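You operate a simulated robot arm through the tools that you are given. There is no shell and no other tool. Be economical: measure what you need, move in short steps, check, and stop when the job is done.

You are at the controls of a simulated two-armed robot. One attempt, no reset.

JOB
Take the blue prop and leave it on the top of the feed shelf.

Only the result counts: the job must be done as asked and must still hold three seconds after the hand-in. Knocking over, shifting, dropping, spilling or breaking anything else fails it.

ROBOT AND FRAMES
Two 7-joint arms with two-finger parallel grippers on one trunk, on a base that drives. Base frame: it is fixed to the floor where the robot stands at the start and does not move with it; the origin is under the middle of the robot, x ahead of it, y to its left, z up. Readings come in m, degrees, newtons and seconds.
The left shoulder is at the start at [0.07, 0.163, 0.97], the right one opposite. With the tool pointing down near the work surface each hand reaches from about 0.32 to 0.86 m from the robot's upright axis, wherever it stands, measured 20 degrees to its own side. Places, roughly: top of the feed shelf [2.1, -0.9, 0.8]. Payload 3.43 kg a hand.
Tool frame (each hand has its own): the origin (TCP) lies between the finger pads and is the grasp point; the fingertips stand 0.034 m ahead of it; z points along the fingers, y is the line along which they close. The gripper opens to 0.128 m. The fingers are 0.024 m wide and 0.012 m thick; the gripper's body (0.048 by 0.13 m) begins 0.096 m behind the TCP.
Orientation is that of the tool frame in the base frame, as a unit quaternion [w, x, y, z]. With the fingers straight down and closing along the base's y, the tool's x points along the base's -x, its y along +y and its z along -z.

CONTROLS
- The arms move only by the tool jog_arm. It takes "left_commands", "right_commands" or both (then of equal length, played together; a hand with none holds still); each is a list of rows, each an object (a shift or turn left out is 0, a gripper value left out holds the last) with "grip": the finger opening in m, from 0 to 0.128; "linear": the shift along the tool's x, y, z in m, a list of three; "angular": the turn, a rotation vector about the tool's x, y, z in degrees, a list of three. In form: [{"grip": grip, "linear": [dx, dy, dz], "angular": [rx, ry, rz]}, ...]. A call has 1 to 20 rows; each row shifts and turns the commanded pose from where the row before left it, along the tool's axes as they then stand. Each row takes 0.2 s and may step no farther than 0.05 m and 8.6 degrees from the row before; otherwise, or with a gripper value out of range, the whole call is refused. A pose out of reach is approached as far as the arm can. The call stops where the force on the tool passes 40 N (or 10 N more than at its start, if that is more) or the arm is blocked; 0.2 s more then pass. Each finger travels about 0.153 m/s and halts on what it meets, pressing with about 35 N; the grip force reading is that of the motor and also rises with nothing between the fingers. The clock runs only during rows and for 0.2 s after the last one: add rows that do not move to give the fingers time. The reply holds the time, the measured pose of the TCP, the force on the tool along the base axes, the opening and the grip force, in the units named above and with some noise, and new pictures: "pictures" is both (left out), scene, wrist or none (wrist: the cameras of the hands that moved).
- Cameras (640 x 400 px; columns grow to the right, rows downward): "scene" is now at [0.1316, -0.0168, 1.1843]; the picture's right is [-0.18, -0.98, 0.00], its down [-0.68, 0.12, -0.73] and it looks along [0.71, -0.13, -0.69] (base axes); focal length 274 px, centre (320, 200). "left" rides on the left gripper at [-0.036, 0, -0.098] in its tool frame; the picture's right is [0.00, -1.00, 0.00], its down [0.97, 0.00, -0.24] and it looks along [0.24, 0.00, 0.97] (tool axes); focal length 218 px, centre (320, 200). "right" rides on the right gripper at [-0.036, 0, -0.098] in its tool frame; the picture's right is [0.00, -1.00, 0.00], its down [0.97, 0.00, -0.24] and it looks along [0.24, 0.00, 0.97] (tool axes); focal length 218 px, centre (320, 200). There is no depth. A picture from a camera that has moved, and an enlarged one, comes with that camera's place and axes in the base frame and with its lens.
- lift_body(by): slides the trunk up (or, below 0, down) by that many m; the arms and the scene camera ride with it, the base frame stays. It gives what a move gives, with no picture.
- base_move(legs): drives the robot by 1 to 6 legs, each [ahead, left, turn to the left] in m, m and degrees, along the robot's own axes; the way and the turn of a leg run together, so that a leg with both is an arc; at most 1.5 m and 180 degrees a leg. The arms and the cameras ride along, it lands a little off, and it stops where it bumps. It gives what a move gives, and a new picture of the scene camera.
- pan_tilt(pan, tilt): turns the head with the scene camera to pan (to the left, within 86 degrees either way) and tilt (down, from -29 to 69), counted from straight ahead of the robot. It gives what a move gives, and a new picture of the scene camera.
- zoom(camera, box): a new picture of the part [left, top, right, bottom] of that camera's present view, enlarged. It takes no simulated time.
- job_done(): hands the job in; it is judged then, once.

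Work in short steps. Places have to be worked out from the pictures, the camera data and where the tool is seen: move nearer, look again, correct. Check each grasp and each placing, and mend what went wrong. You have 120 turns and 170 pictures in all, those below and enlarged ones among them. Open the grippers and draw the arms clear of the work before you hand the job in, unless the task says otherwise; then end with one line.

The tools are called after ">>>" by a JSON object that holds its "op" and its "data". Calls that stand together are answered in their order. jog_arm: Moves the arms, as the interface text tells. Its arguments: {"type":"object","properties":{"left_commands":{"type":"array","items":{"type":"object","properties":{"grip":{"type":"number"},"linear":{"type":"array","items":{"type":"number"}},"angular":{"type":"array","items":{"type":"number"}}}}},"right_commands":{"type":"array","items":{"type":"object","properties":{"grip":{"type":"number"},"linear":{"type":"array","items":{"type":"number"}},"angular":{"type":"array","items":{"type":"number"}}}}},"pictures":{"type":"string","enum":["both","scene","wrist","none"]}},"required":[]} The other tools are called the same way: lift_body (by) slides the trunk up or down; base_move (legs) drives the base; pan_tilt (pan, tilt) turns the head that bears the scene camera; zoom (camera, box) takes an enlarged picture of a part of a camera's view; job_done () hands the job in.

At the start:

```text
clock: 0.0
left_eef_pos: [0.6713, 0.2643, 0.7435]
left_tool_rot: [0.0, -0.001, 1.0, 0.001]
left_contact_force: [0.1, -0.6, 0.2]
left_width: 0.1279
left_gripper_force: 0.0
right_eef_pos: [0.6524, -0.3336, 0.7704]
right_tool_rot: [0.001, 0.0, 1.0, 0.0]
right_contact_force: [-0.2, 0.0, -0.2]
right_width: 0.1282
right_gripper_force: 0.1
trunk travel left (down, up): [-0.45, 0.49]
robot x, y, heading: [-0.0006, 0.0012, 0.0]
head pan, tilt: [-10.4, 43.4]
```

scene: 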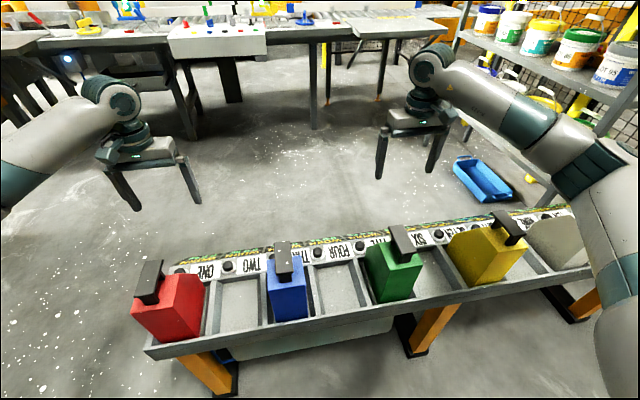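
right: 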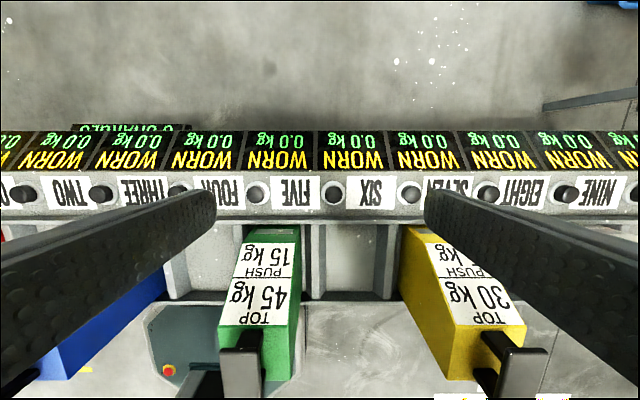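
left: 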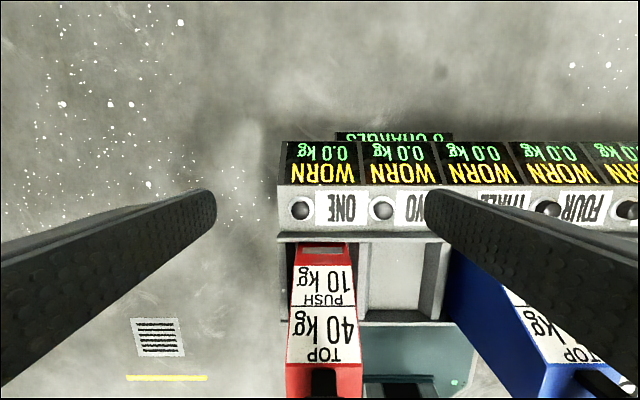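

The blue block sits in slot three or so of a rack with labels and buttons; I'll look closer at it and at the rack's display.

>>> {"op": "zoom", "data": {"camera": "scene", "box": [130, 200, 450, 400]}}

>>> {"op": "zoom", "data": {"camera": "left", "box": [270, 120, 640, 400]}}

>>> {"op": "pan_tilt", "data": {"pan": -24, "tilt": 15}}

```text
2.00 times, centred on (290, 300) of scene
camera zoom: at [0.1316, -0.0168, 1.1843], right [-0.18, -0.98, 0.0], down [-0.68, 0.12, -0.73], along [0.71, -0.13, -0.69], focal length 548 px, centre (380, 0)
```

zoom: 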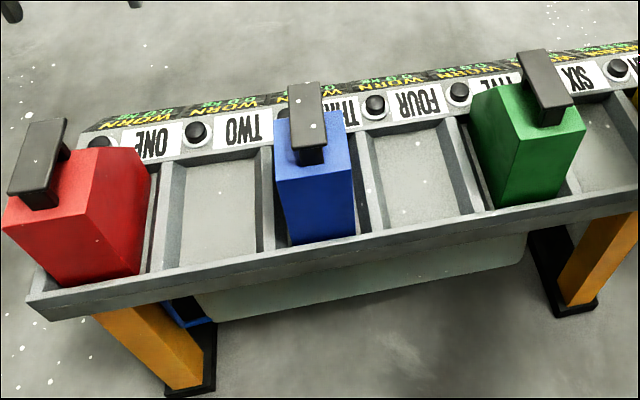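

```text
1.43 times, centred on (455, 260) of left
camera zoom: at [0.7075, 0.264, 0.8406], right [0.0, -1.0, 0.0], down [-0.97, 0.0, 0.24], along [-0.24, 0.0, -0.97], focal length 312 px, centre (127, 114)
```

zoom: 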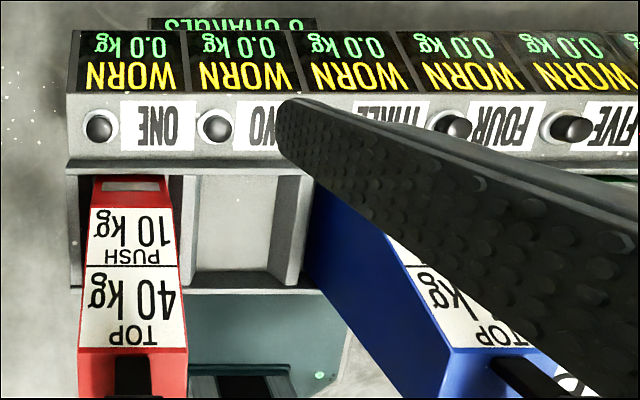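

```text
clock: 0.9
left_eef_pos: [0.6709, 0.2635, 0.7438]
left_tool_rot: [0.0, -0.001, 1.0, 0.0]
left_contact_force: [-0.5, -0.3, -0.1]
left_width: 0.128
left_gripper_force: 0.0
right_eef_pos: [0.6535, -0.3338, 0.7699]
right_tool_rot: [0.0, 0.0, 1.0, 0.0]
right_contact_force: [0.7, 0.0, 0.1]
right_width: 0.1281
right_gripper_force: 0.1
trunk travel left (down, up): [-0.45, 0.49]
robot x, y, heading: [-0.0008, 0.0006, -0.2]
head pan, tilt: [-24.0, 15.0]
camera scene: at [0.1358, -0.0398, 1.2288], right [-0.41, -0.91, 0.0], down [-0.24, 0.11, -0.97], along [0.88, -0.39, -0.26], focal length 274 px, centre (320, 200)
```

scene: 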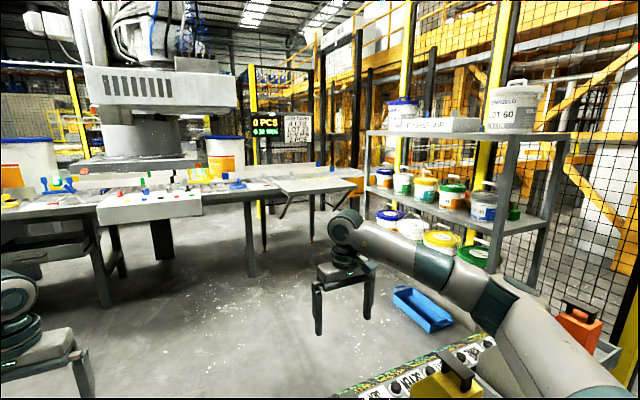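

Checking the feed shelf, which projects to about (317,181), and the signs near it.

>>> {"op": "zoom", "data": {"camera": "scene", "box": [240, 100, 400, 220]}}

>>> {"op": "zoom", "data": {"camera": "scene", "box": [0, 130, 250, 260]}}

>>> {"op": "zoom", "data": {"camera": "right", "box": [0, 120, 400, 400]}}

```text
3.33 times, centred on (320, 160) of scene
camera zoom: at [0.1358, -0.0398, 1.2288], right [-0.41, -0.91, 0.0], down [-0.24, 0.11, -0.97], along [0.88, -0.39, -0.26], focal length 913 px, centre (320, 333)
```

zoom: 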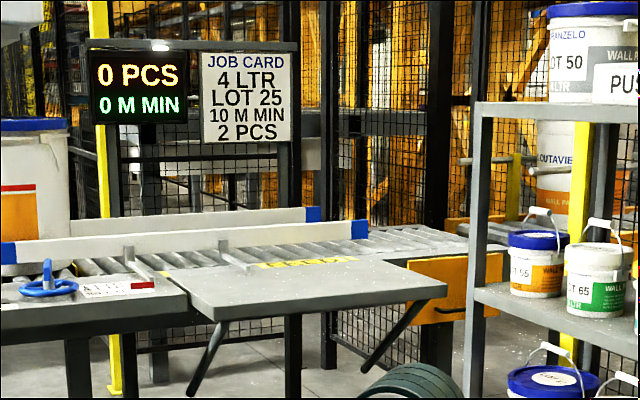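

```text
2.56 times, centred on (125, 195) of scene
camera zoom: at [0.1358, -0.0398, 1.2288], right [-0.41, -0.91, 0.0], down [-0.24, 0.11, -0.97], along [0.88, -0.39, -0.26], focal length 701 px, centre (819, 213)
```

zoom: 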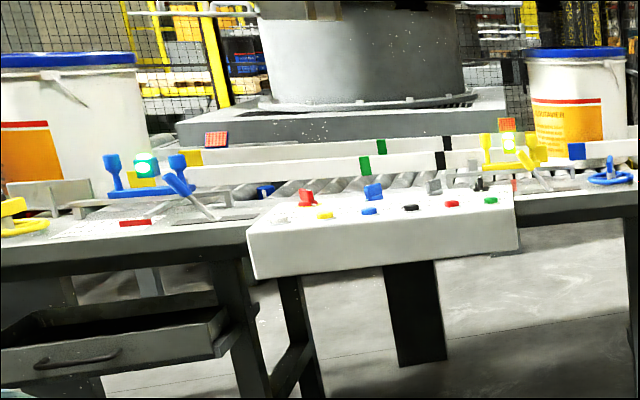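

```text
1.43 times, centred on (200, 260) of right
camera zoom: at [0.688, -0.3337, 0.8669], right [0.0, -1.0, 0.0], down [-0.97, 0.0, 0.24], along [-0.24, 0.0, -0.97], focal length 312 px, centre (491, 114)
```

zoom: 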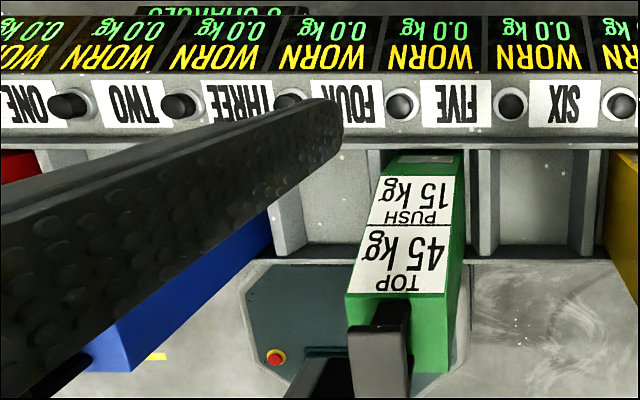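

The feed shelf is the grey leaf at the table's end. Before deciding that the blue block is "the prop", I survey the rest of the room.

>>> {"op": "pan_tilt", "data": {"pan": -70, "tilt": 25}}

>>> {"op": "pan_tilt", "data": {"pan": 40, "tilt": 25}}

>>> {"op": "pan_tilt", "data": {"pan": 8, "tilt": 60}}

```text
clock: 2.1
left_eef_pos: [0.6732, 0.2634, 0.7436]
left_tool_rot: [0.0, -0.001, 1.0, 0.001]
left_contact_force: [-0.5, 0.2, -0.1]
left_width: 0.1279
left_gripper_force: 0.0
right_eef_pos: [0.6517, -0.3333, 0.7695]
right_tool_rot: [0.0, 0.001, 1.0, 0.0]
right_contact_force: [-0.8, -0.1, 0.5]
right_width: 0.1278
right_gripper_force: 0.1
trunk travel left (down, up): [-0.45, 0.49]
robot x, y, heading: [-0.0029, -0.0014, -0.1]
head pan, tilt: [-70.0, 25.0]
camera scene: at [0.082, -0.0884, 1.2127], right [-0.94, -0.34, 0.0], down [-0.15, 0.4, -0.91], along [0.31, -0.85, -0.42], focal length 274 px, centre (320, 200)
```

scene: 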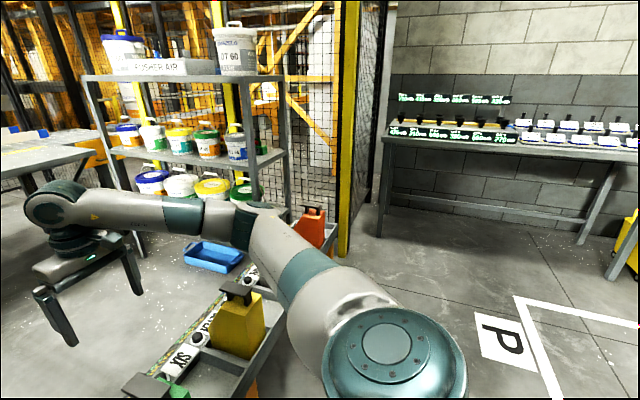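

```text
clock: 4.0
left_eef_pos: [0.6723, 0.2644, 0.743]
left_tool_rot: [-0.001, 0.0, 1.0, 0.0]
left_contact_force: [-0.3, 1.4, 0.1]
left_width: 0.1279
left_gripper_force: 0.1
right_eef_pos: [0.6525, -0.3331, 0.7695]
right_tool_rot: [0.0, 0.0, 1.0, 0.0]
right_contact_force: [-0.7, -0.2, 0.5]
right_width: 0.1281
right_gripper_force: 0.0
trunk travel left (down, up): [-0.45, 0.49]
robot x, y, heading: [0.0015, -0.0019, -0.1]
head pan, tilt: [40.0, 25.0]
camera scene: at [0.1211, 0.0574, 1.2126], right [0.64, -0.77, 0.0], down [-0.32, -0.27, -0.91], along [0.69, 0.58, -0.42], focal length 274 px, centre (320, 200)
```

scene: 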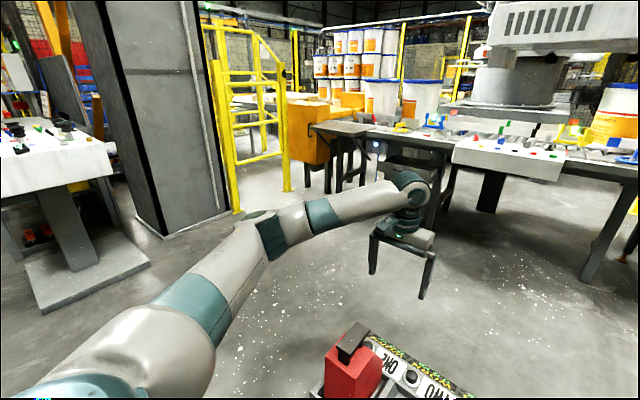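

```text
clock: 5.0
left_eef_pos: [0.6708, 0.2635, 0.7427]
left_tool_rot: [0.0, -0.001, 1.0, 0.0]
left_contact_force: [-0.1, 0.0, 0.0]
left_width: 0.1283
left_gripper_force: 0.0
right_eef_pos: [0.6525, -0.3341, 0.7698]
right_tool_rot: [0.0, 0.0, 1.0, 0.0]
right_contact_force: [-0.4, -0.2, -0.7]
right_width: 0.1278
right_gripper_force: 0.0
trunk travel left (down, up): [-0.45, 0.49]
robot x, y, heading: [-0.0002, 0.0033, 0.2]
head pan, tilt: [8.0, 60.0]
camera scene: at [0.1165, 0.0075, 1.1626], right [0.14, -0.99, 0.0], down [-0.86, -0.12, -0.5], along [0.5, 0.07, -0.87], focal length 274 px, centre (320, 200)
```

scene: 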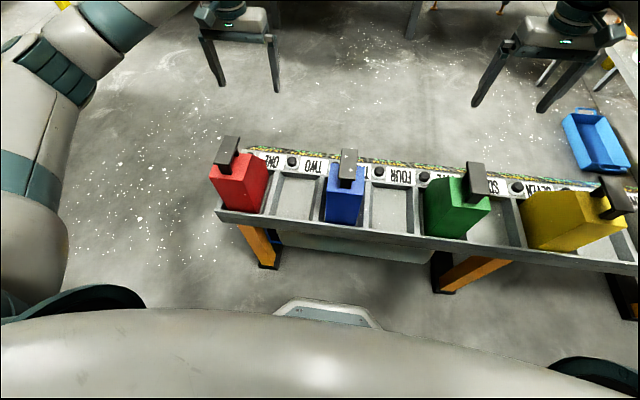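

All five coloured rack blocks look like "props" and blue is the one in slot three, handle near (0.53, 0.0). I bring the left hand above it for a closer look.

>>> {"op": "jog_arm", "data": {"left_commands": [{"linear": [0.005, -0.038, -0.015]}, {"linear": [0.005, -0.038, -0.015]}, {"linear": [0.005, -0.038, -0.015]}, {"linear": [0.005, -0.038, -0.015]}, {"linear": [0.005, -0.038, -0.015]}, {"linear": [0.005, -0.038, -0.015]}, {"linear": [0.005, -0.036, -0.015]}], "pictures": "both"}}

```text
clock: 6.6
left_eef_pos: [0.6363, -0.0014, 0.8487]
left_tool_rot: [0.001, -0.001, 1.0, 0.001]
left_contact_force: [-0.9, -0.4, 1.3]
left_width: 0.1278
left_gripper_force: 0.2
right_eef_pos: [0.6522, -0.3334, 0.7703]
right_tool_rot: [0.0, 0.001, 1.0, 0.0]
right_contact_force: [0.4, 0.8, 0.4]
right_width: 0.1281
right_gripper_force: 0.1
trunk travel left (down, up): [-0.45, 0.49]
robot x, y, heading: [-0.0004, 0.0029, -0.2]
head pan, tilt: [8.0, 60.0]
camera scene: at [0.1161, 0.0064, 1.1626], right [0.14, -0.99, 0.0], down [-0.86, -0.12, -0.5], along [0.5, 0.07, -0.87], focal length 274 px, centre (320, 200)
camera left: at [0.6722, -0.0011, 0.9468], right [0.0, -1.0, 0.0], down [-0.97, 0.0, 0.24], along [-0.24, 0.0, -0.97], focal length 218 px, centre (320, 200)
```

scene: 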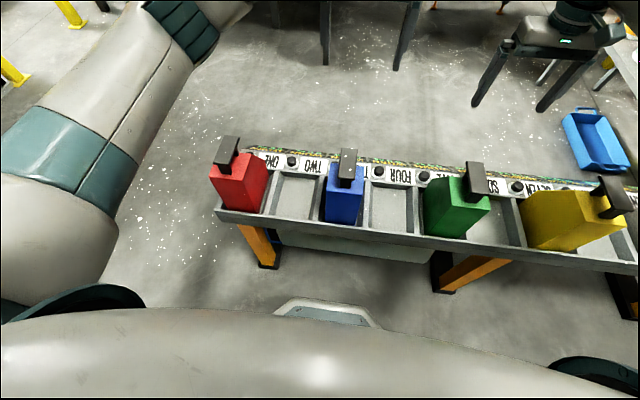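
left: 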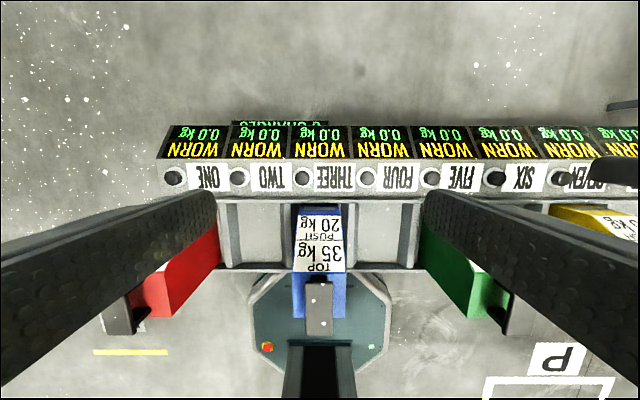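

The blue handle triangulates to about (0.47, 0.0, 0.71), a bar roughly 0.08 by 0.033 m lying along x. I zoom to see its shape.

>>> {"op": "zoom", "data": {"camera": "scene", "box": [200, 120, 500, 300]}}

>>> {"op": "zoom", "data": {"camera": "left", "box": [240, 180, 400, 360]}}

>>> {"op": "zoom", "data": {"camera": "right", "box": [180, 200, 580, 400]}}

```text
2.13 times, centred on (350, 210) of scene
camera zoom: at [0.1161, 0.0064, 1.1626], right [0.14, -0.99, 0.0], down [-0.86, -0.12, -0.5], along [0.5, 0.07, -0.87], focal length 584 px, centre (256, 179)
```

zoom: 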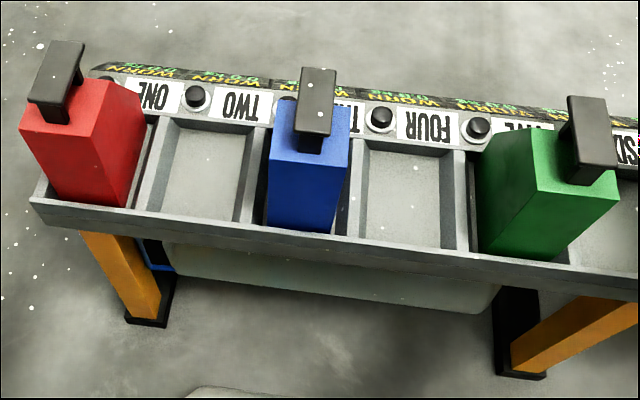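

```text
2.22 times, centred on (320, 270) of left
camera zoom: at [0.6722, -0.0011, 0.9468], right [0.0, -1.0, 0.0], down [-0.97, 0.0, 0.24], along [-0.24, 0.0, -0.97], focal length 485 px, centre (320, 44)
```

zoom: 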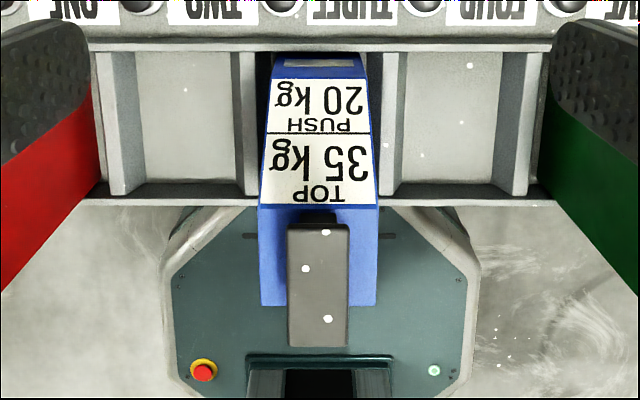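

```text
1.60 times, centred on (380, 300) of right
camera zoom: at [0.6878, -0.3344, 0.8668], right [0.0, -1.0, 0.0], down [-0.97, 0.0, 0.24], along [-0.24, 0.0, -0.97], focal length 349 px, centre (224, 40)
```

zoom: 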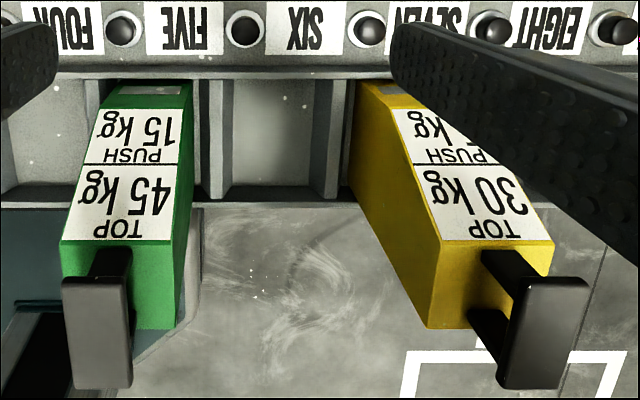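

The handle is a staple-shaped bar on posts above the block's top face, with empty slots on both sides. I move above it along x at z≈0.80 and look again.

>>> {"op": "jog_arm", "data": {"left_commands": [{"linear": [0.041, 0, 0.012], "grip": 0.1}, {"linear": [0.041, 0, 0.012]}, {"linear": [0.041, 0, 0.012]}, {"linear": [0.04, 0, 0.012]}, {}]}}

```text
clock: 7.8
left_eef_pos: [0.4743, -0.0009, 0.7992]
left_tool_rot: [0.0, -0.002, 1.0, 0.0]
left_contact_force: [0.4, 0.3, -0.8]
left_width: 0.1
left_gripper_force: 0.0
right_eef_pos: [0.6533, -0.3341, 0.7703]
right_tool_rot: [0.001, 0.0, 1.0, 0.001]
right_contact_force: [0.0, 0.3, 0.0]
right_width: 0.1281
right_gripper_force: 0.0
trunk travel left (down, up): [-0.45, 0.49]
robot x, y, heading: [0.001, -0.0003, 0.1]
head pan, tilt: [8.0, 60.0]
camera scene: at [0.1166, 0.0074, 1.1626], right [0.14, -0.99, 0.0], down [-0.86, -0.12, -0.5], along [0.49, 0.07, -0.87], focal length 274 px, centre (320, 200)
camera left: at [0.5093, 0.0, 0.8971], right [0.0, -1.0, 0.0], down [-0.97, 0.0, 0.24], along [-0.24, 0.0, -0.97], focal length 218 px, centre (320, 200)
```

scene: 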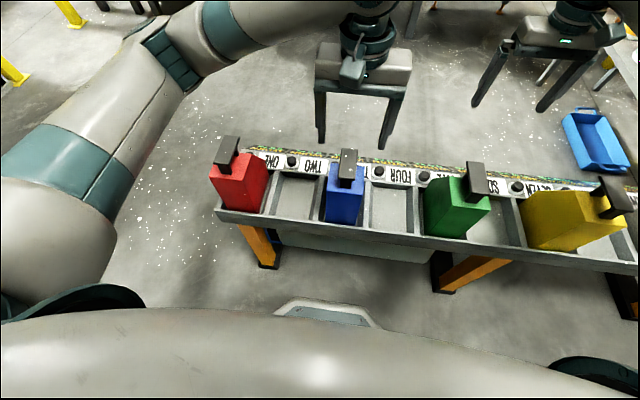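
left: 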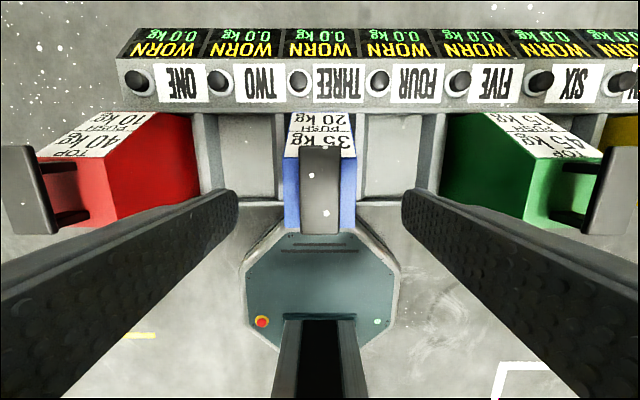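

Handle is centred at x≈0.47, y≈0 as expected, hand is straddling it. I descend to TCP z≈0.70 and check.

>>> {"op": "jog_arm", "data": {"left_commands": [{"linear": [0.001, 0, 0.04]}, {"linear": [0.001, 0, 0.03]}, {"linear": [0, 0, 0.025]}, {}]}}

>>> {"op": "zoom", "data": {"camera": "scene", "box": [260, 90, 460, 250]}}

```text
clock: 8.8
left_eef_pos: [0.4711, -0.0015, 0.7052]
left_tool_rot: [0.0, -0.001, 1.0, -0.001]
left_contact_force: [0.8, 0.6, -0.4]
left_width: 0.0997
left_gripper_force: 0.0
right_eef_pos: [0.6513, -0.3335, 0.771]
right_tool_rot: [0.0, 0.0, 1.0, 0.0]
right_contact_force: [0.2, 0.7, 0.0]
right_width: 0.128
right_gripper_force: 0.0
trunk travel left (down, up): [-0.45, 0.49]
robot x, y, heading: [0.0016, 0.0015, 0.1]
head pan, tilt: [8.0, 60.0]
camera scene: at [0.1162, 0.0073, 1.1626], right [0.14, -0.99, 0.0], down [-0.86, -0.12, -0.5], along [0.49, 0.07, -0.87], focal length 274 px, centre (320, 200)
camera left: at [0.5079, -0.0006, 0.8028], right [0.0, -1.0, 0.0], down [-0.97, 0.0, 0.24], along [-0.24, 0.0, -0.97], focal length 218 px, centre (320, 200)
```

scene: 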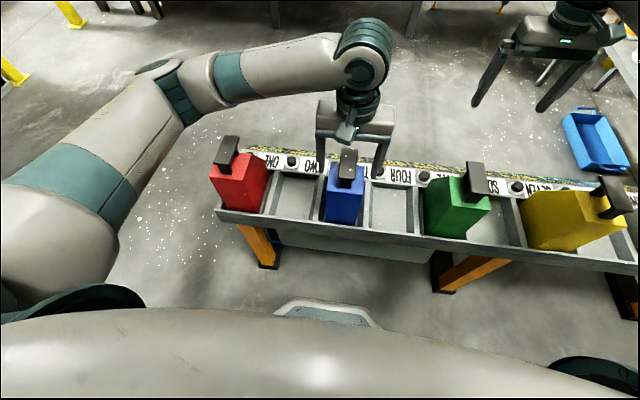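
left: 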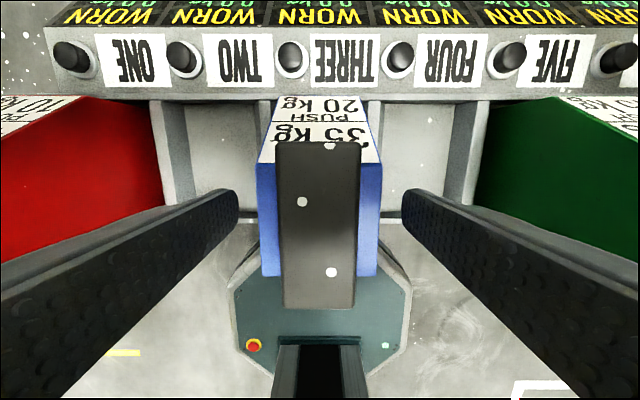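

```text
2.50 times, centred on (360, 170) of scene
camera zoom: at [0.1162, 0.0073, 1.1626], right [0.14, -0.99, 0.0], down [-0.86, -0.12, -0.5], along [0.49, 0.07, -0.87], focal length 685 px, centre (220, 275)
```

zoom: 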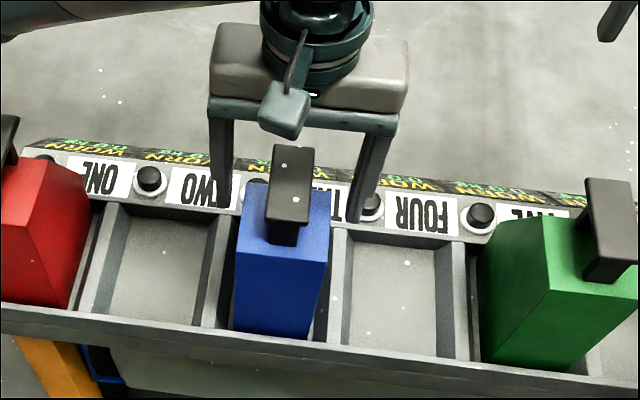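

The bar top is at z≈0.705 and the block top at ≈0.66, so with tips at 0.671 the pads are at the bar. Closing on it now.

>>> {"op": "jog_arm", "data": {"left_commands": [{"linear": [0, 0, 0.003], "grip": 0.06}, {"grip": 0.02}, {"grip": 0.0}, {}, {}]}}

```text
clock: 10.0
left_eef_pos: [0.4721, -0.0, 0.704]
left_tool_rot: [0.001, -0.001, 1.0, -0.001]
left_contact_force: [6.1, 4.4, 26.6]
left_width: 0.0779
left_gripper_force: 34.6
right_eef_pos: [0.6514, -0.3325, 0.7718]
right_tool_rot: [0.001, 0.0, 1.0, -0.001]
right_contact_force: [-0.3, -0.1, 0.2]
right_width: 0.1281
right_gripper_force: 0.1
trunk travel left (down, up): [-0.45, 0.49]
robot x, y, heading: [-0.0007, -0.0007, 0.3]
head pan, tilt: [8.0, 60.0]
camera scene: at [0.1151, 0.0078, 1.1629], right [0.14, -0.99, 0.0], down [-0.86, -0.12, -0.5], along [0.5, 0.07, -0.87], focal length 274 px, centre (320, 200)
camera left: at [0.5075, 0.0002, 0.8013], right [0.0, -1.0, 0.0], down [-0.97, 0.0, 0.24], along [-0.24, 0.0, -0.97], focal length 218 px, centre (320, 200)
```

scene: 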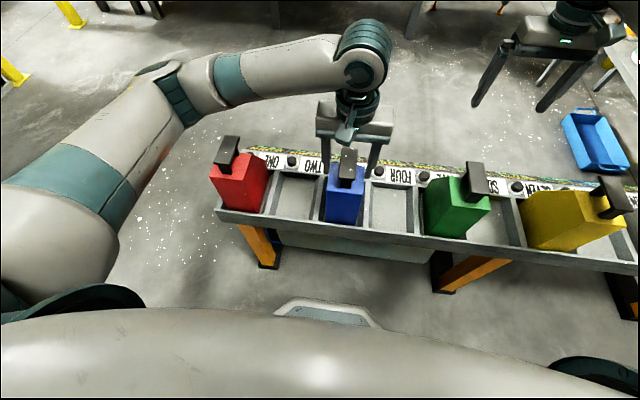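
left: 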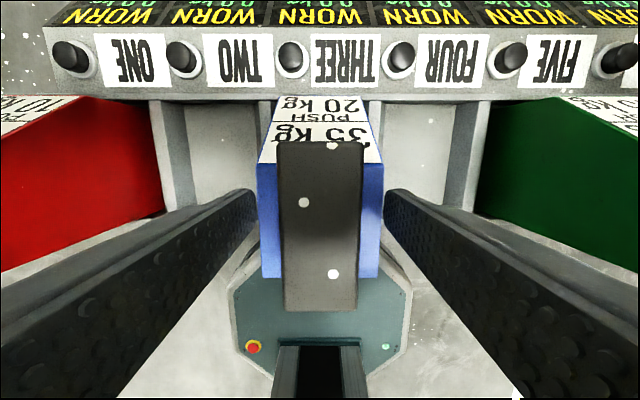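

The fingers met the block's sides (0.078 m), so the tips are just below its top edge. I open, go 0.055 m deeper and grip the flat sides fully, the bar passing between the fingers.

>>> {"op": "jog_arm", "data": {"left_commands": [{"grip": 0.1}, {"grip": 0.1}, {"linear": [0.004, 0, 0.02]}, {"linear": [0.004, 0, 0.02]}, {"linear": [0.004, 0, 0.012]}, {}]}}

```text
clock: 11.4
left_eef_pos: [0.4602, -0.0005, 0.6506]
left_tool_rot: [0.0, -0.001, 1.0, 0.0]
left_contact_force: [0.0, -0.2, 0.3]
left_width: 0.1003
left_gripper_force: 0.1
right_eef_pos: [0.6524, -0.3339, 0.7705]
right_tool_rot: [0.0, -0.001, 1.0, 0.001]
right_contact_force: [-0.2, -0.2, 0.0]
right_width: 0.128
right_gripper_force: 0.0
trunk travel left (down, up): [-0.45, 0.49]
robot x, y, heading: [0.0018, 0.002, -0.3]
head pan, tilt: [8.0, 60.0]
camera scene: at [0.1164, 0.0074, 1.1626], right [0.14, -0.99, 0.0], down [-0.86, -0.12, -0.5], along [0.49, 0.07, -0.87], focal length 274 px, centre (320, 200)
camera left: at [0.4959, -0.0002, 0.7472], right [0.0, -1.0, 0.0], down [-0.97, 0.0, 0.24], along [-0.24, 0.0, -0.97], focal length 218 px, centre (320, 200)
```

scene: 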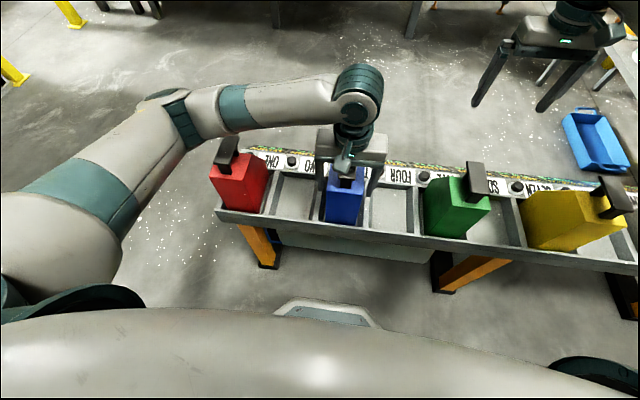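
left: 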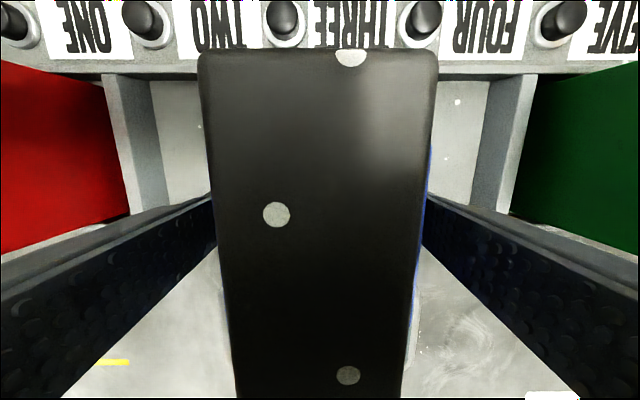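

No contact; the bar clears the palm. Closing on the block's sides.

>>> {"op": "jog_arm", "data": {"left_commands": [{"grip": 0.07}, {"grip": 0.03}, {"grip": 0.0}, {}, {}], "pictures": "none"}}

```text
clock: 12.6
left_eef_pos: [0.4616, 0.0005, 0.6498]
left_tool_rot: [-0.001, -0.001, 1.0, -0.001]
left_contact_force: [-1.8, 1.7, -0.2]
left_width: 0.0781
left_gripper_force: 34.8
right_eef_pos: [0.6523, -0.3344, 0.7704]
right_tool_rot: [0.0, -0.001, 1.0, 0.001]
right_contact_force: [0.0, 0.0, 0.7]
right_width: 0.1283
right_gripper_force: 0.1
trunk travel left (down, up): [-0.45, 0.49]
robot x, y, heading: [0.0024, -0.0021, 0.1]
head pan, tilt: [8.0, 60.0]
```

Firm grip at 0.078 m. Lifting 0.03 m slowly to feel the weight and whether the slot holds it.

>>> {"op": "jog_arm", "data": {"left_commands": [{"linear": [0, 0, -0.01]}, {"linear": [0, 0, -0.01]}, {"linear": [0, 0, -0.01]}, {}]}}

```text
clock: 13.6
left_eef_pos: [0.4608, 0.0005, 0.6801]
left_tool_rot: [-0.001, -0.001, 1.0, 0.0]
left_contact_force: [1.0, 0.0, -11.3]
left_width: 0.0779
left_gripper_force: 35.0
right_eef_pos: [0.6531, -0.3332, 0.7698]
right_tool_rot: [-0.001, 0.0, 1.0, 0.0]
right_contact_force: [0.8, -0.2, 0.2]
right_width: 0.1279
right_gripper_force: 0.1
trunk travel left (down, up): [-0.45, 0.49]
robot x, y, heading: [-0.0008, 0.0014, 0.1]
head pan, tilt: [8.0, 60.0]
camera scene: at [0.1174, 0.0074, 1.1624], right [0.14, -0.99, 0.0], down [-0.86, -0.12, -0.5], along [0.49, 0.07, -0.87], focal length 274 px, centre (320, 200)
camera left: at [0.4966, -0.0002, 0.7771], right [0.0, -1.0, 0.0], down [-0.97, 0.0, 0.24], along [-0.24, 0.0, -0.97], focal length 218 px, centre (320, 200)
```

scene: 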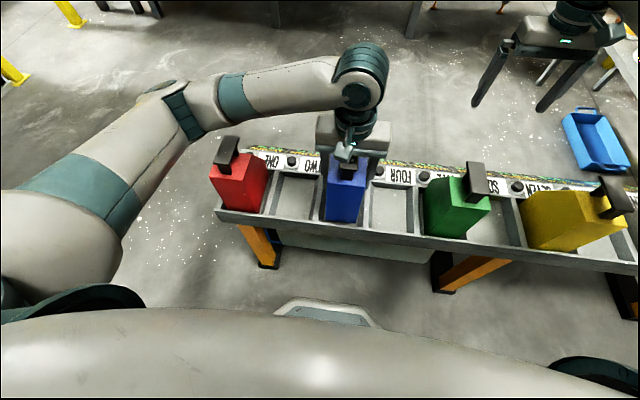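
left: 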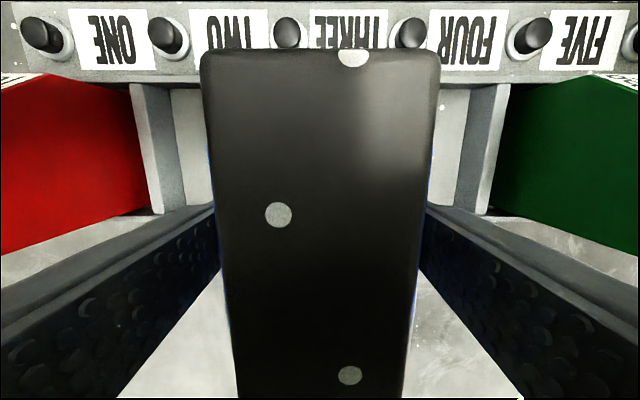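

It comes free, weighing about 1.15 kg. Raising it with the arm by 0.12 m and then the trunk.

>>> {"op": "jog_arm", "data": {"left_commands": [{"linear": [0, 0, -0.03]}, {"linear": [0, 0, -0.03]}, {"linear": [0, 0, -0.03]}, {"linear": [0, 0, -0.03]}, {}], "pictures": "none"}}

>>> {"op": "lift_body", "data": {"by": 0.3}}

>>> {"op": "pan_tilt", "data": {"pan": 0, "tilt": 45}}

>>> {"op": "pan_tilt", "data": {"pan": -45, "tilt": 40}}

```text
clock: 14.8
left_eef_pos: [0.4598, 0.0004, 0.7993]
left_tool_rot: [0.0, -0.001, 1.0, 0.0]
left_contact_force: [0.9, 0.3, -11.9]
left_width: 0.078
left_gripper_force: 35.1
right_eef_pos: [0.6526, -0.3324, 0.7689]
right_tool_rot: [-0.001, 0.0, 1.0, 0.0]
right_contact_force: [-0.4, -1.0, -0.8]
right_width: 0.1281
right_gripper_force: 0.0
trunk travel left (down, up): [-0.45, 0.49]
robot x, y, heading: [-0.0026, -0.0003, 0.1]
head pan, tilt: [8.0, 60.0]
```

```text
clock: 17.8
left_eef_pos: [0.4618, -0.0, 1.0991]
left_tool_rot: [-0.001, -0.001, 1.0, 0.001]
left_contact_force: [0.4, -0.4, -10.9]
left_width: 0.0777
left_gripper_force: 34.8
right_eef_pos: [0.6529, -0.3334, 1.0701]
right_tool_rot: [-0.001, 0.001, 1.0, 0.0]
right_contact_force: [0.8, -0.2, -0.1]
right_width: 0.128
right_gripper_force: 0.0
trunk travel left (down, up): [-0.75, 0.19]
robot x, y, heading: [0.0023, -0.0018, -0.1]
head pan, tilt: [8.0, 60.0]
```

```text
clock: 18.5
left_eef_pos: [0.4601, -0.0009, 1.0987]
left_tool_rot: [0.0, -0.001, 1.0, 0.0]
left_contact_force: [0.8, 0.2, -10.7]
left_width: 0.0777
left_gripper_force: 35.2
right_eef_pos: [0.6532, -0.3331, 1.0703]
right_tool_rot: [0.0, 0.0, 1.0, 0.001]
right_contact_force: [-0.1, -0.6, -0.1]
right_width: 0.128
right_gripper_force: 0.0
trunk travel left (down, up): [-0.75, 0.19]
robot x, y, heading: [0.0017, 0.0022, -0.0]
head pan, tilt: [0.0, 45.0]
camera scene: at [0.1329, -0.0019, 1.4819], right [0.0, -1.0, 0.0], down [-0.71, 0.0, -0.71], along [0.71, 0.0, -0.71], focal length 274 px, centre (320, 200)
```

scene: 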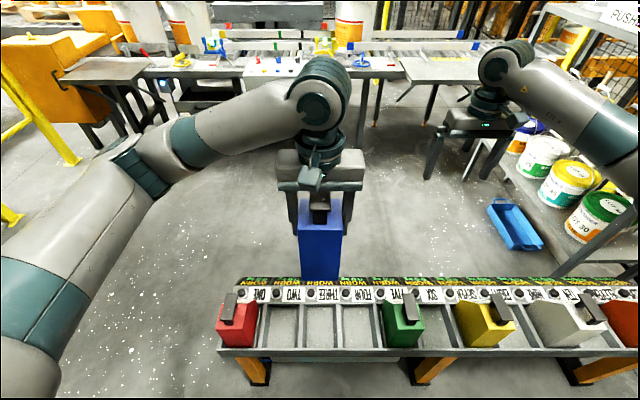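

```text
clock: 19.6
left_eef_pos: [0.4587, -0.0012, 1.0985]
left_tool_rot: [-0.001, -0.001, 1.0, 0.0]
left_contact_force: [0.0, -0.4, -11.3]
left_width: 0.0777
left_gripper_force: 34.8
right_eef_pos: [0.6526, -0.333, 1.0691]
right_tool_rot: [-0.002, 0.0, 1.0, 0.0]
right_contact_force: [-0.3, 0.6, 0.5]
right_width: 0.1279
right_gripper_force: 0.1
trunk travel left (down, up): [-0.75, 0.19]
robot x, y, heading: [0.0019, -0.0017, -0.3]
head pan, tilt: [-45.0, 40.0]
camera scene: at [0.1118, -0.062, 1.4892], right [-0.71, -0.71, 0.0], down [-0.46, 0.45, -0.77], along [0.54, -0.54, -0.64], focal length 274 px, centre (320, 200)
```

scene: 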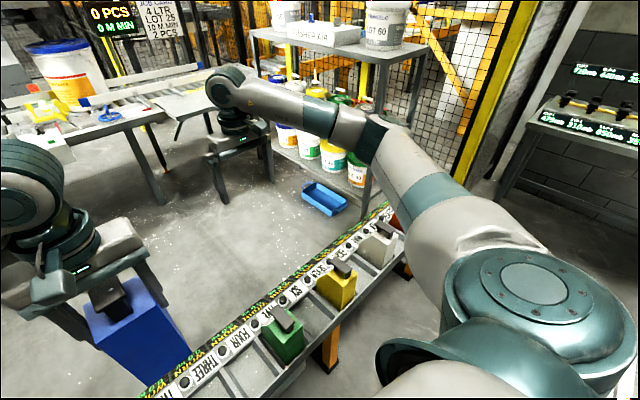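

The route: around the rack's left end (y≈0.33), along the aisle between rack (x≤0.72) and table (x≥1.84), to the shelf (x 1.84–2.29, y −0.55…−1.1). First I tuck in the right arm and drive left.

>>> {"op": "jog_arm", "data": {"right_commands": [{"linear": [0.044, 0, 0]}, {"linear": [0.044, 0, 0]}, {"linear": [0.044, 0, 0]}, {"linear": [0.044, 0, 0]}, {"linear": [0.044, 0, 0]}], "pictures": "none"}}

>>> {"op": "pan_tilt", "data": {"pan": 30, "tilt": 45}}

>>> {"op": "base_move", "data": {"legs": [[0, 0.95, 0]]}}

```text
clock: 20.9
left_eef_pos: [0.4588, 0.0, 1.0997]
left_tool_rot: [0.0, -0.001, 1.0, -0.001]
left_contact_force: [-0.2, -0.1, -11.3]
left_width: 0.078
left_gripper_force: 34.5
right_eef_pos: [0.4303, -0.3331, 1.0706]
right_tool_rot: [0.0, 0.001, 1.0, 0.0]
right_contact_force: [-0.2, 0.7, 0.7]
right_width: 0.1281
right_gripper_force: 0.0
trunk travel left (down, up): [-0.75, 0.19]
robot x, y, heading: [0.0044, 0.0009, 0.0]
head pan, tilt: [-45.0, 40.0]
```

```text
clock: 22.3
left_eef_pos: [0.4603, -0.0009, 1.0992]
left_tool_rot: [-0.001, -0.001, 1.0, 0.0]
left_contact_force: [-1.0, 0.5, -11.9]
left_width: 0.0776
left_gripper_force: 35.1
right_eef_pos: [0.4323, -0.3327, 1.0711]
right_tool_rot: [-0.001, 0.0, 1.0, 0.0]
right_contact_force: [0.5, -0.1, -0.4]
right_width: 0.128
right_gripper_force: 0.1
trunk travel left (down, up): [-0.75, 0.19]
robot x, y, heading: [-0.0008, -0.0005, 0.0]
head pan, tilt: [30.0, 45.0]
camera scene: at [0.122, 0.0386, 1.482], right [0.5, -0.87, 0.0], down [-0.61, -0.35, -0.71], along [0.61, 0.35, -0.71], focal length 274 px, centre (320, 200)
```

scene: 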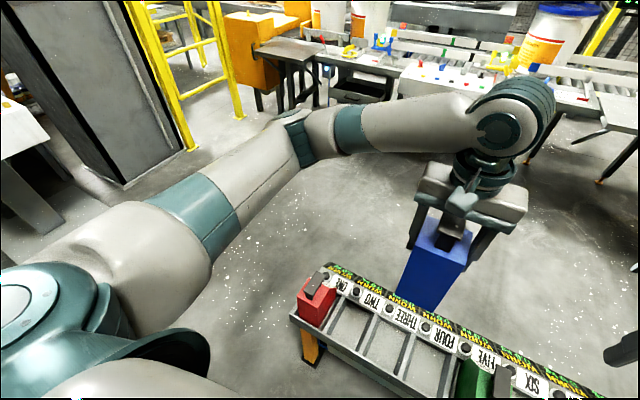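

```text
clock: 27.3
left_eef_pos: [0.4596, 0.953, 1.0996]
left_tool_rot: [-0.001, -0.003, 1.0, -0.001]
left_contact_force: [0.2, 0.0, -11.6]
left_width: 0.0779
left_gripper_force: 34.7
right_eef_pos: [0.4313, 0.6202, 1.0705]
right_tool_rot: [-0.001, -0.001, 1.0, 0.0]
right_contact_force: [0.2, 1.3, -0.2]
right_width: 0.1279
right_gripper_force: 0.0
trunk travel left (down, up): [-0.75, 0.19]
robot x, y, heading: [-0.0002, 0.953, 0.1]
head pan, tilt: [30.0, 45.0]
camera scene: at [0.1201, 0.9912, 1.482], right [0.5, -0.86, 0.0], down [-0.61, -0.36, -0.71], along [0.61, 0.36, -0.71], focal length 274 px, centre (320, 200)
```

scene: 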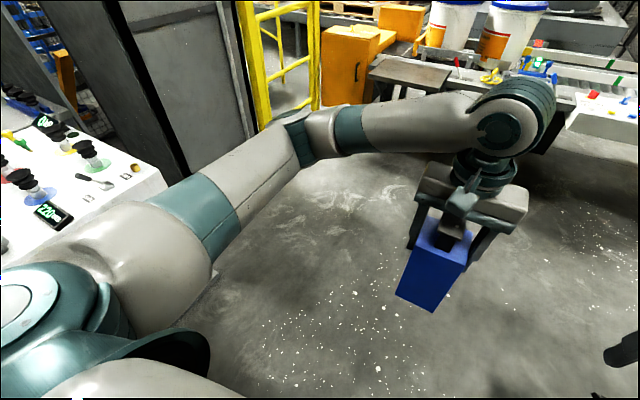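

Clear of the rack's end; nothing ahead until the table. Driving forward 1.25 m, then right in the aisle by 0.85 m.

>>> {"op": "base_move", "data": {"legs": [[1.22, 0, 0]]}}

>>> {"op": "pan_tilt", "data": {"pan": -50, "tilt": 40}}

```text
clock: 33.5
left_eef_pos: [1.6798, 0.9614, 1.0988]
left_tool_rot: [-0.001, -0.004, 1.0, 0.0]
left_contact_force: [0.7, -0.8, -10.6]
left_width: 0.0778
left_gripper_force: 35.0
right_eef_pos: [1.654, 0.6275, 1.0707]
right_tool_rot: [-0.001, -0.003, 1.0, -0.001]
right_contact_force: [-0.3, 0.0, 0.1]
right_width: 0.1282
right_gripper_force: 0.1
trunk travel left (down, up): [-0.75, 0.19]
robot x, y, heading: [1.2154, 0.9548, 0.3]
head pan, tilt: [30.0, 45.0]
camera scene: at [1.3414, 0.9976, 1.482], right [0.51, -0.86, 0.0], down [-0.61, -0.36, -0.71], along [0.61, 0.36, -0.71], focal length 274 px, centre (320, 200)
```

scene: 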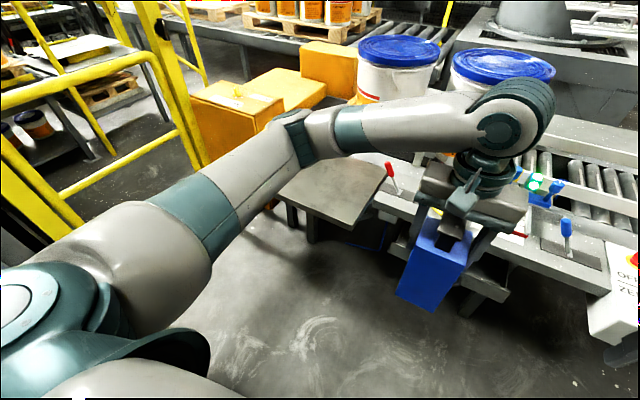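

```text
clock: 35.0
left_eef_pos: [1.6806, 0.9605, 1.0981]
left_tool_rot: [-0.001, -0.003, 1.0, 0.0]
left_contact_force: [-0.4, -0.3, -11.3]
left_width: 0.0779
left_gripper_force: 34.8
right_eef_pos: [1.6527, 0.6282, 1.0705]
right_tool_rot: [-0.001, -0.002, 1.0, 0.001]
right_contact_force: [-1.1, 0.1, -0.5]
right_width: 0.1281
right_gripper_force: 0.0
trunk travel left (down, up): [-0.75, 0.19]
robot x, y, heading: [1.2186, 0.9568, 0.4]
head pan, tilt: [-50.0, 40.0]
camera scene: at [1.3264, 0.8918, 1.4892], right [-0.76, -0.65, 0.0], down [-0.42, 0.49, -0.77], along [0.5, -0.58, -0.64], focal length 274 px, centre (320, 200)
```

scene: 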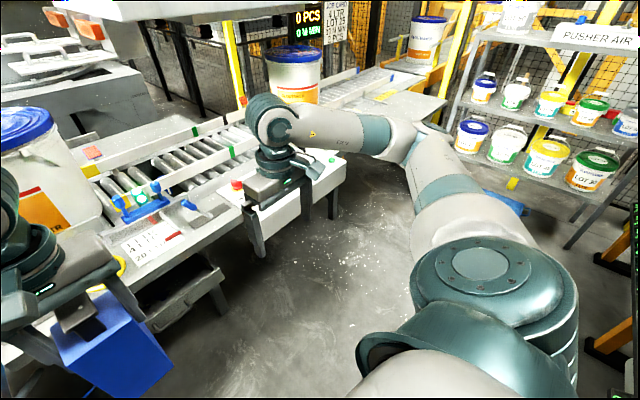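

To clear console knobs comfortably, I raise the trunk 0.12 m, then drive right along the aisle.

>>> {"op": "lift_body", "data": {"by": 0.12}}

>>> {"op": "base_move", "data": {"legs": [[0, -0.85, -0.3]]}}

```text
clock: 36.5
left_eef_pos: [1.6809, 0.9613, 1.2192]
left_tool_rot: [-0.001, -0.003, 1.0, 0.0]
left_contact_force: [0.5, 0.4, -11.5]
left_width: 0.078
left_gripper_force: 35.0
right_eef_pos: [1.6532, 0.6293, 1.1903]
right_tool_rot: [-0.001, -0.003, 1.0, -0.001]
right_contact_force: [-0.8, -0.1, -0.6]
right_width: 0.1279
right_gripper_force: 0.1
trunk travel left (down, up): [-0.87, 0.07]
robot x, y, heading: [1.2193, 0.9567, 0.4]
head pan, tilt: [-50.0, 40.0]
```

```text
clock: 41.0
left_eef_pos: [1.6858, 0.1117, 1.2188]
left_tool_rot: [-0.001, -0.003, 1.0, 0.0]
left_contact_force: [-0.3, -0.6, -11.1]
left_width: 0.0777
left_gripper_force: 34.9
right_eef_pos: [1.6578, -0.222, 1.1906]
right_tool_rot: [0.0, -0.003, 1.0, 0.0]
right_contact_force: [-0.2, 1.6, 0.1]
right_width: 0.1279
right_gripper_force: 0.0
trunk travel left (down, up): [-0.87, 0.07]
robot x, y, heading: [1.2245, 0.1084, 0.1]
head pan, tilt: [-50.0, 40.0]
camera scene: at [1.3315, 0.043, 1.6093], right [-0.76, -0.65, 0.0], down [-0.42, 0.49, -0.77], along [0.49, -0.58, -0.64], focal length 274 px, centre (320, 200)
```

scene: 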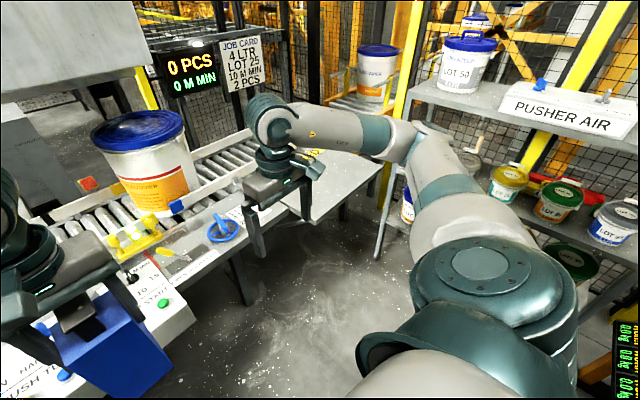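

Moving a further 0.4 m right, then checking the clearance to the paint rack and the shelf.

>>> {"op": "base_move", "data": {"legs": [[0, -0.4, 0]]}}

>>> {"op": "pan_tilt", "data": {"pan": -75, "tilt": 55}}

>>> {"op": "pan_tilt", "data": {"pan": -32, "tilt": 45}}

```text
clock: 43.5
left_eef_pos: [1.6879, -0.2851, 1.2194]
left_tool_rot: [-0.001, -0.003, 1.0, 0.0]
left_contact_force: [0.0, 0.8, -11.5]
left_width: 0.0779
left_gripper_force: 34.6
right_eef_pos: [1.661, -0.6177, 1.1915]
right_tool_rot: [0.0, -0.002, 1.0, 0.0]
right_contact_force: [0.1, -0.7, 0.6]
right_width: 0.1278
right_gripper_force: 0.0
trunk travel left (down, up): [-0.87, 0.07]
robot x, y, heading: [1.2291, -0.2897, 0.2]
head pan, tilt: [-50.0, 40.0]
camera scene: at [1.3338, -0.3539, 1.6093], right [-0.76, -0.65, 0.0], down [-0.42, 0.49, -0.77], along [0.5, -0.58, -0.64], focal length 274 px, centre (320, 200)
```

scene: 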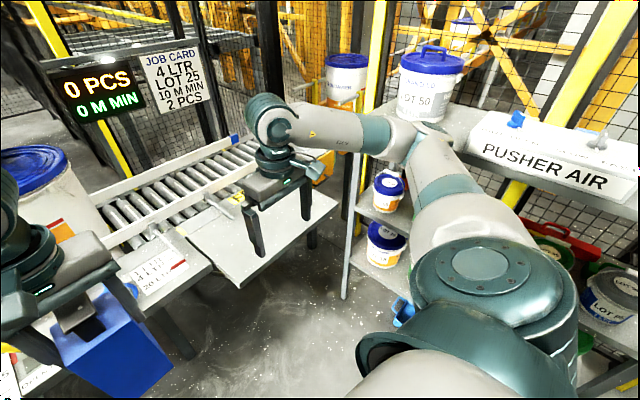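

```text
clock: 44.4
left_eef_pos: [1.6879, -0.2858, 1.2188]
left_tool_rot: [-0.001, -0.003, 1.0, 0.0]
left_contact_force: [0.1, -0.3, -11.2]
left_width: 0.0778
left_gripper_force: 34.7
right_eef_pos: [1.6604, -0.6196, 1.1909]
right_tool_rot: [-0.001, -0.003, 1.0, 0.001]
right_contact_force: [-0.2, 0.5, -0.1]
right_width: 0.1277
right_gripper_force: 0.0
trunk travel left (down, up): [-0.87, 0.07]
robot x, y, heading: [1.2284, -0.2872, 0.4]
head pan, tilt: [-75.0, 55.0]
camera scene: at [1.298, -0.3608, 1.5886], right [-0.96, -0.27, 0.0], down [-0.22, 0.79, -0.57], along [0.15, -0.55, -0.82], focal length 274 px, centre (320, 200)
```

scene: 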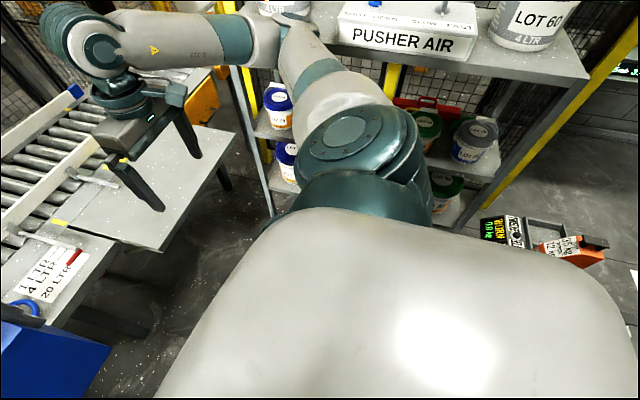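

```text
clock: 45.5
left_eef_pos: [1.6868, -0.2868, 1.2183]
left_tool_rot: [-0.001, -0.004, 1.0, 0.0]
left_contact_force: [0.0, -0.5, -11.5]
left_width: 0.0779
left_gripper_force: 35.3
right_eef_pos: [1.661, -0.6206, 1.1906]
right_tool_rot: [-0.001, -0.003, 1.0, 0.0]
right_contact_force: [0.4, -0.4, -0.4]
right_width: 0.128
right_gripper_force: 0.1
trunk travel left (down, up): [-0.87, 0.07]
robot x, y, heading: [1.2256, -0.2908, 0.2]
head pan, tilt: [-32.0, 45.0]
camera scene: at [1.3479, -0.3337, 1.6019], right [-0.53, -0.85, 0.0], down [-0.6, 0.37, -0.71], along [0.6, -0.37, -0.71], focal length 274 px, centre (320, 200)
```

scene: 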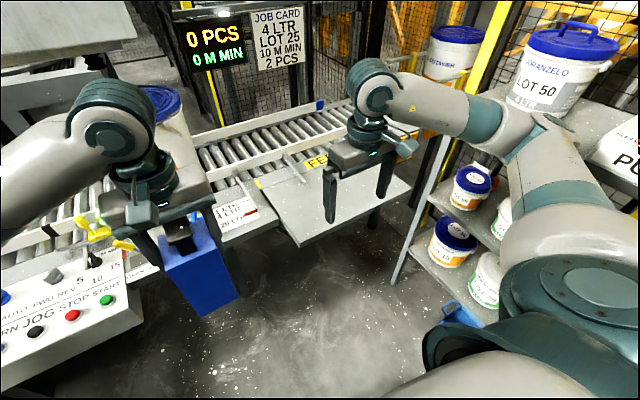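

The paint rack's front is at y≈−1.19, the shelf spans x 1.86–2.24, y −0.58…−1.12. I'll stand at about (1.32, −0.52) heading −35°, so the left hand reaches the shelf centre (2.03, −0.84) at 0.78 m.

>>> {"op": "base_move", "data": {"legs": [[0.09, -0.23, 0], [0, 0, -35]]}}

>>> {"op": "pan_tilt", "data": {"pan": 5, "tilt": 50}}

```text
clock: 48.1
left_eef_pos: [1.7732, -0.5848, 1.2168]
left_tool_rot: [-0.004, 0.071, 0.997, -0.001]
left_contact_force: [0.0, 0.4, -10.6]
left_width: 0.078
left_gripper_force: 35.4
right_eef_pos: [1.7054, -0.9026, 1.1943]
right_tool_rot: [0.006, 0.061, 0.998, 0.005]
right_contact_force: [-0.3, -0.3, -0.4]
right_width: 0.1282
right_gripper_force: 0.2
trunk travel left (down, up): [-0.87, 0.07]
robot x, y, heading: [1.3169, -0.5224, -8.0]
head pan, tilt: [-32.0, 45.0]
stopped in leg 2: the robot was blocked; the commanded pose is now the measured one
camera scene: at [1.4332, -0.5814, 1.6017], right [-0.64, -0.77, 0.0], down [-0.54, 0.45, -0.71], along [0.54, -0.45, -0.71], focal length 274 px, centre (320, 200)
```

scene: 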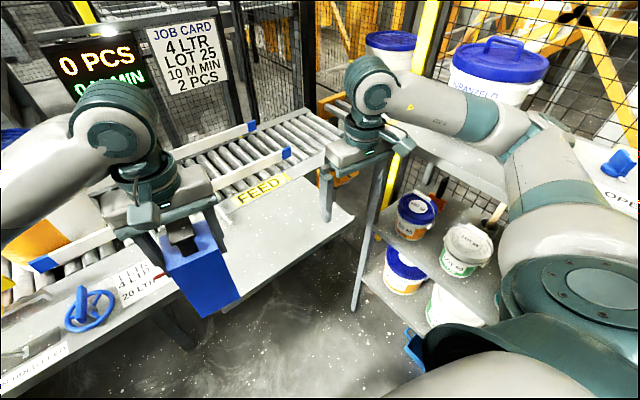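

```text
clock: 49.1
left_eef_pos: [1.7742, -0.5862, 1.2169]
left_tool_rot: [-0.003, 0.073, 0.997, -0.002]
left_contact_force: [0.5, -0.3, -10.4]
left_width: 0.0781
left_gripper_force: 35.1
right_eef_pos: [1.7057, -0.9027, 1.1932]
right_tool_rot: [0.006, 0.062, 0.998, 0.004]
right_contact_force: [-0.7, 0.0, 1.1]
right_width: 0.1279
right_gripper_force: 0.0
trunk travel left (down, up): [-0.87, 0.07]
robot x, y, heading: [1.3191, -0.5211, -7.9]
head pan, tilt: [5.0, 50.0]
camera scene: at [1.4492, -0.5329, 1.5947], right [-0.05, -1.0, 0.0], down [-0.77, 0.04, -0.64], along [0.64, -0.03, -0.77], focal length 274 px, centre (320, 200)
```

scene: 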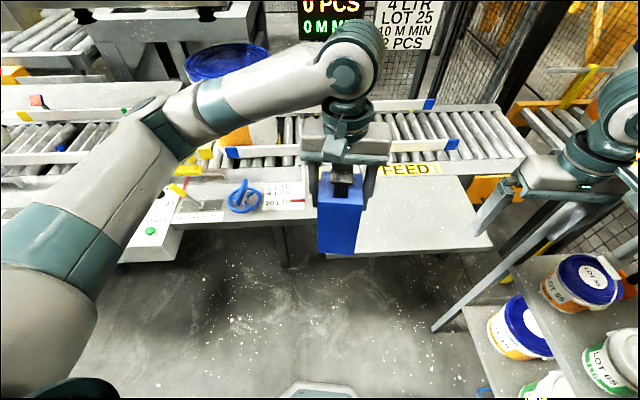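

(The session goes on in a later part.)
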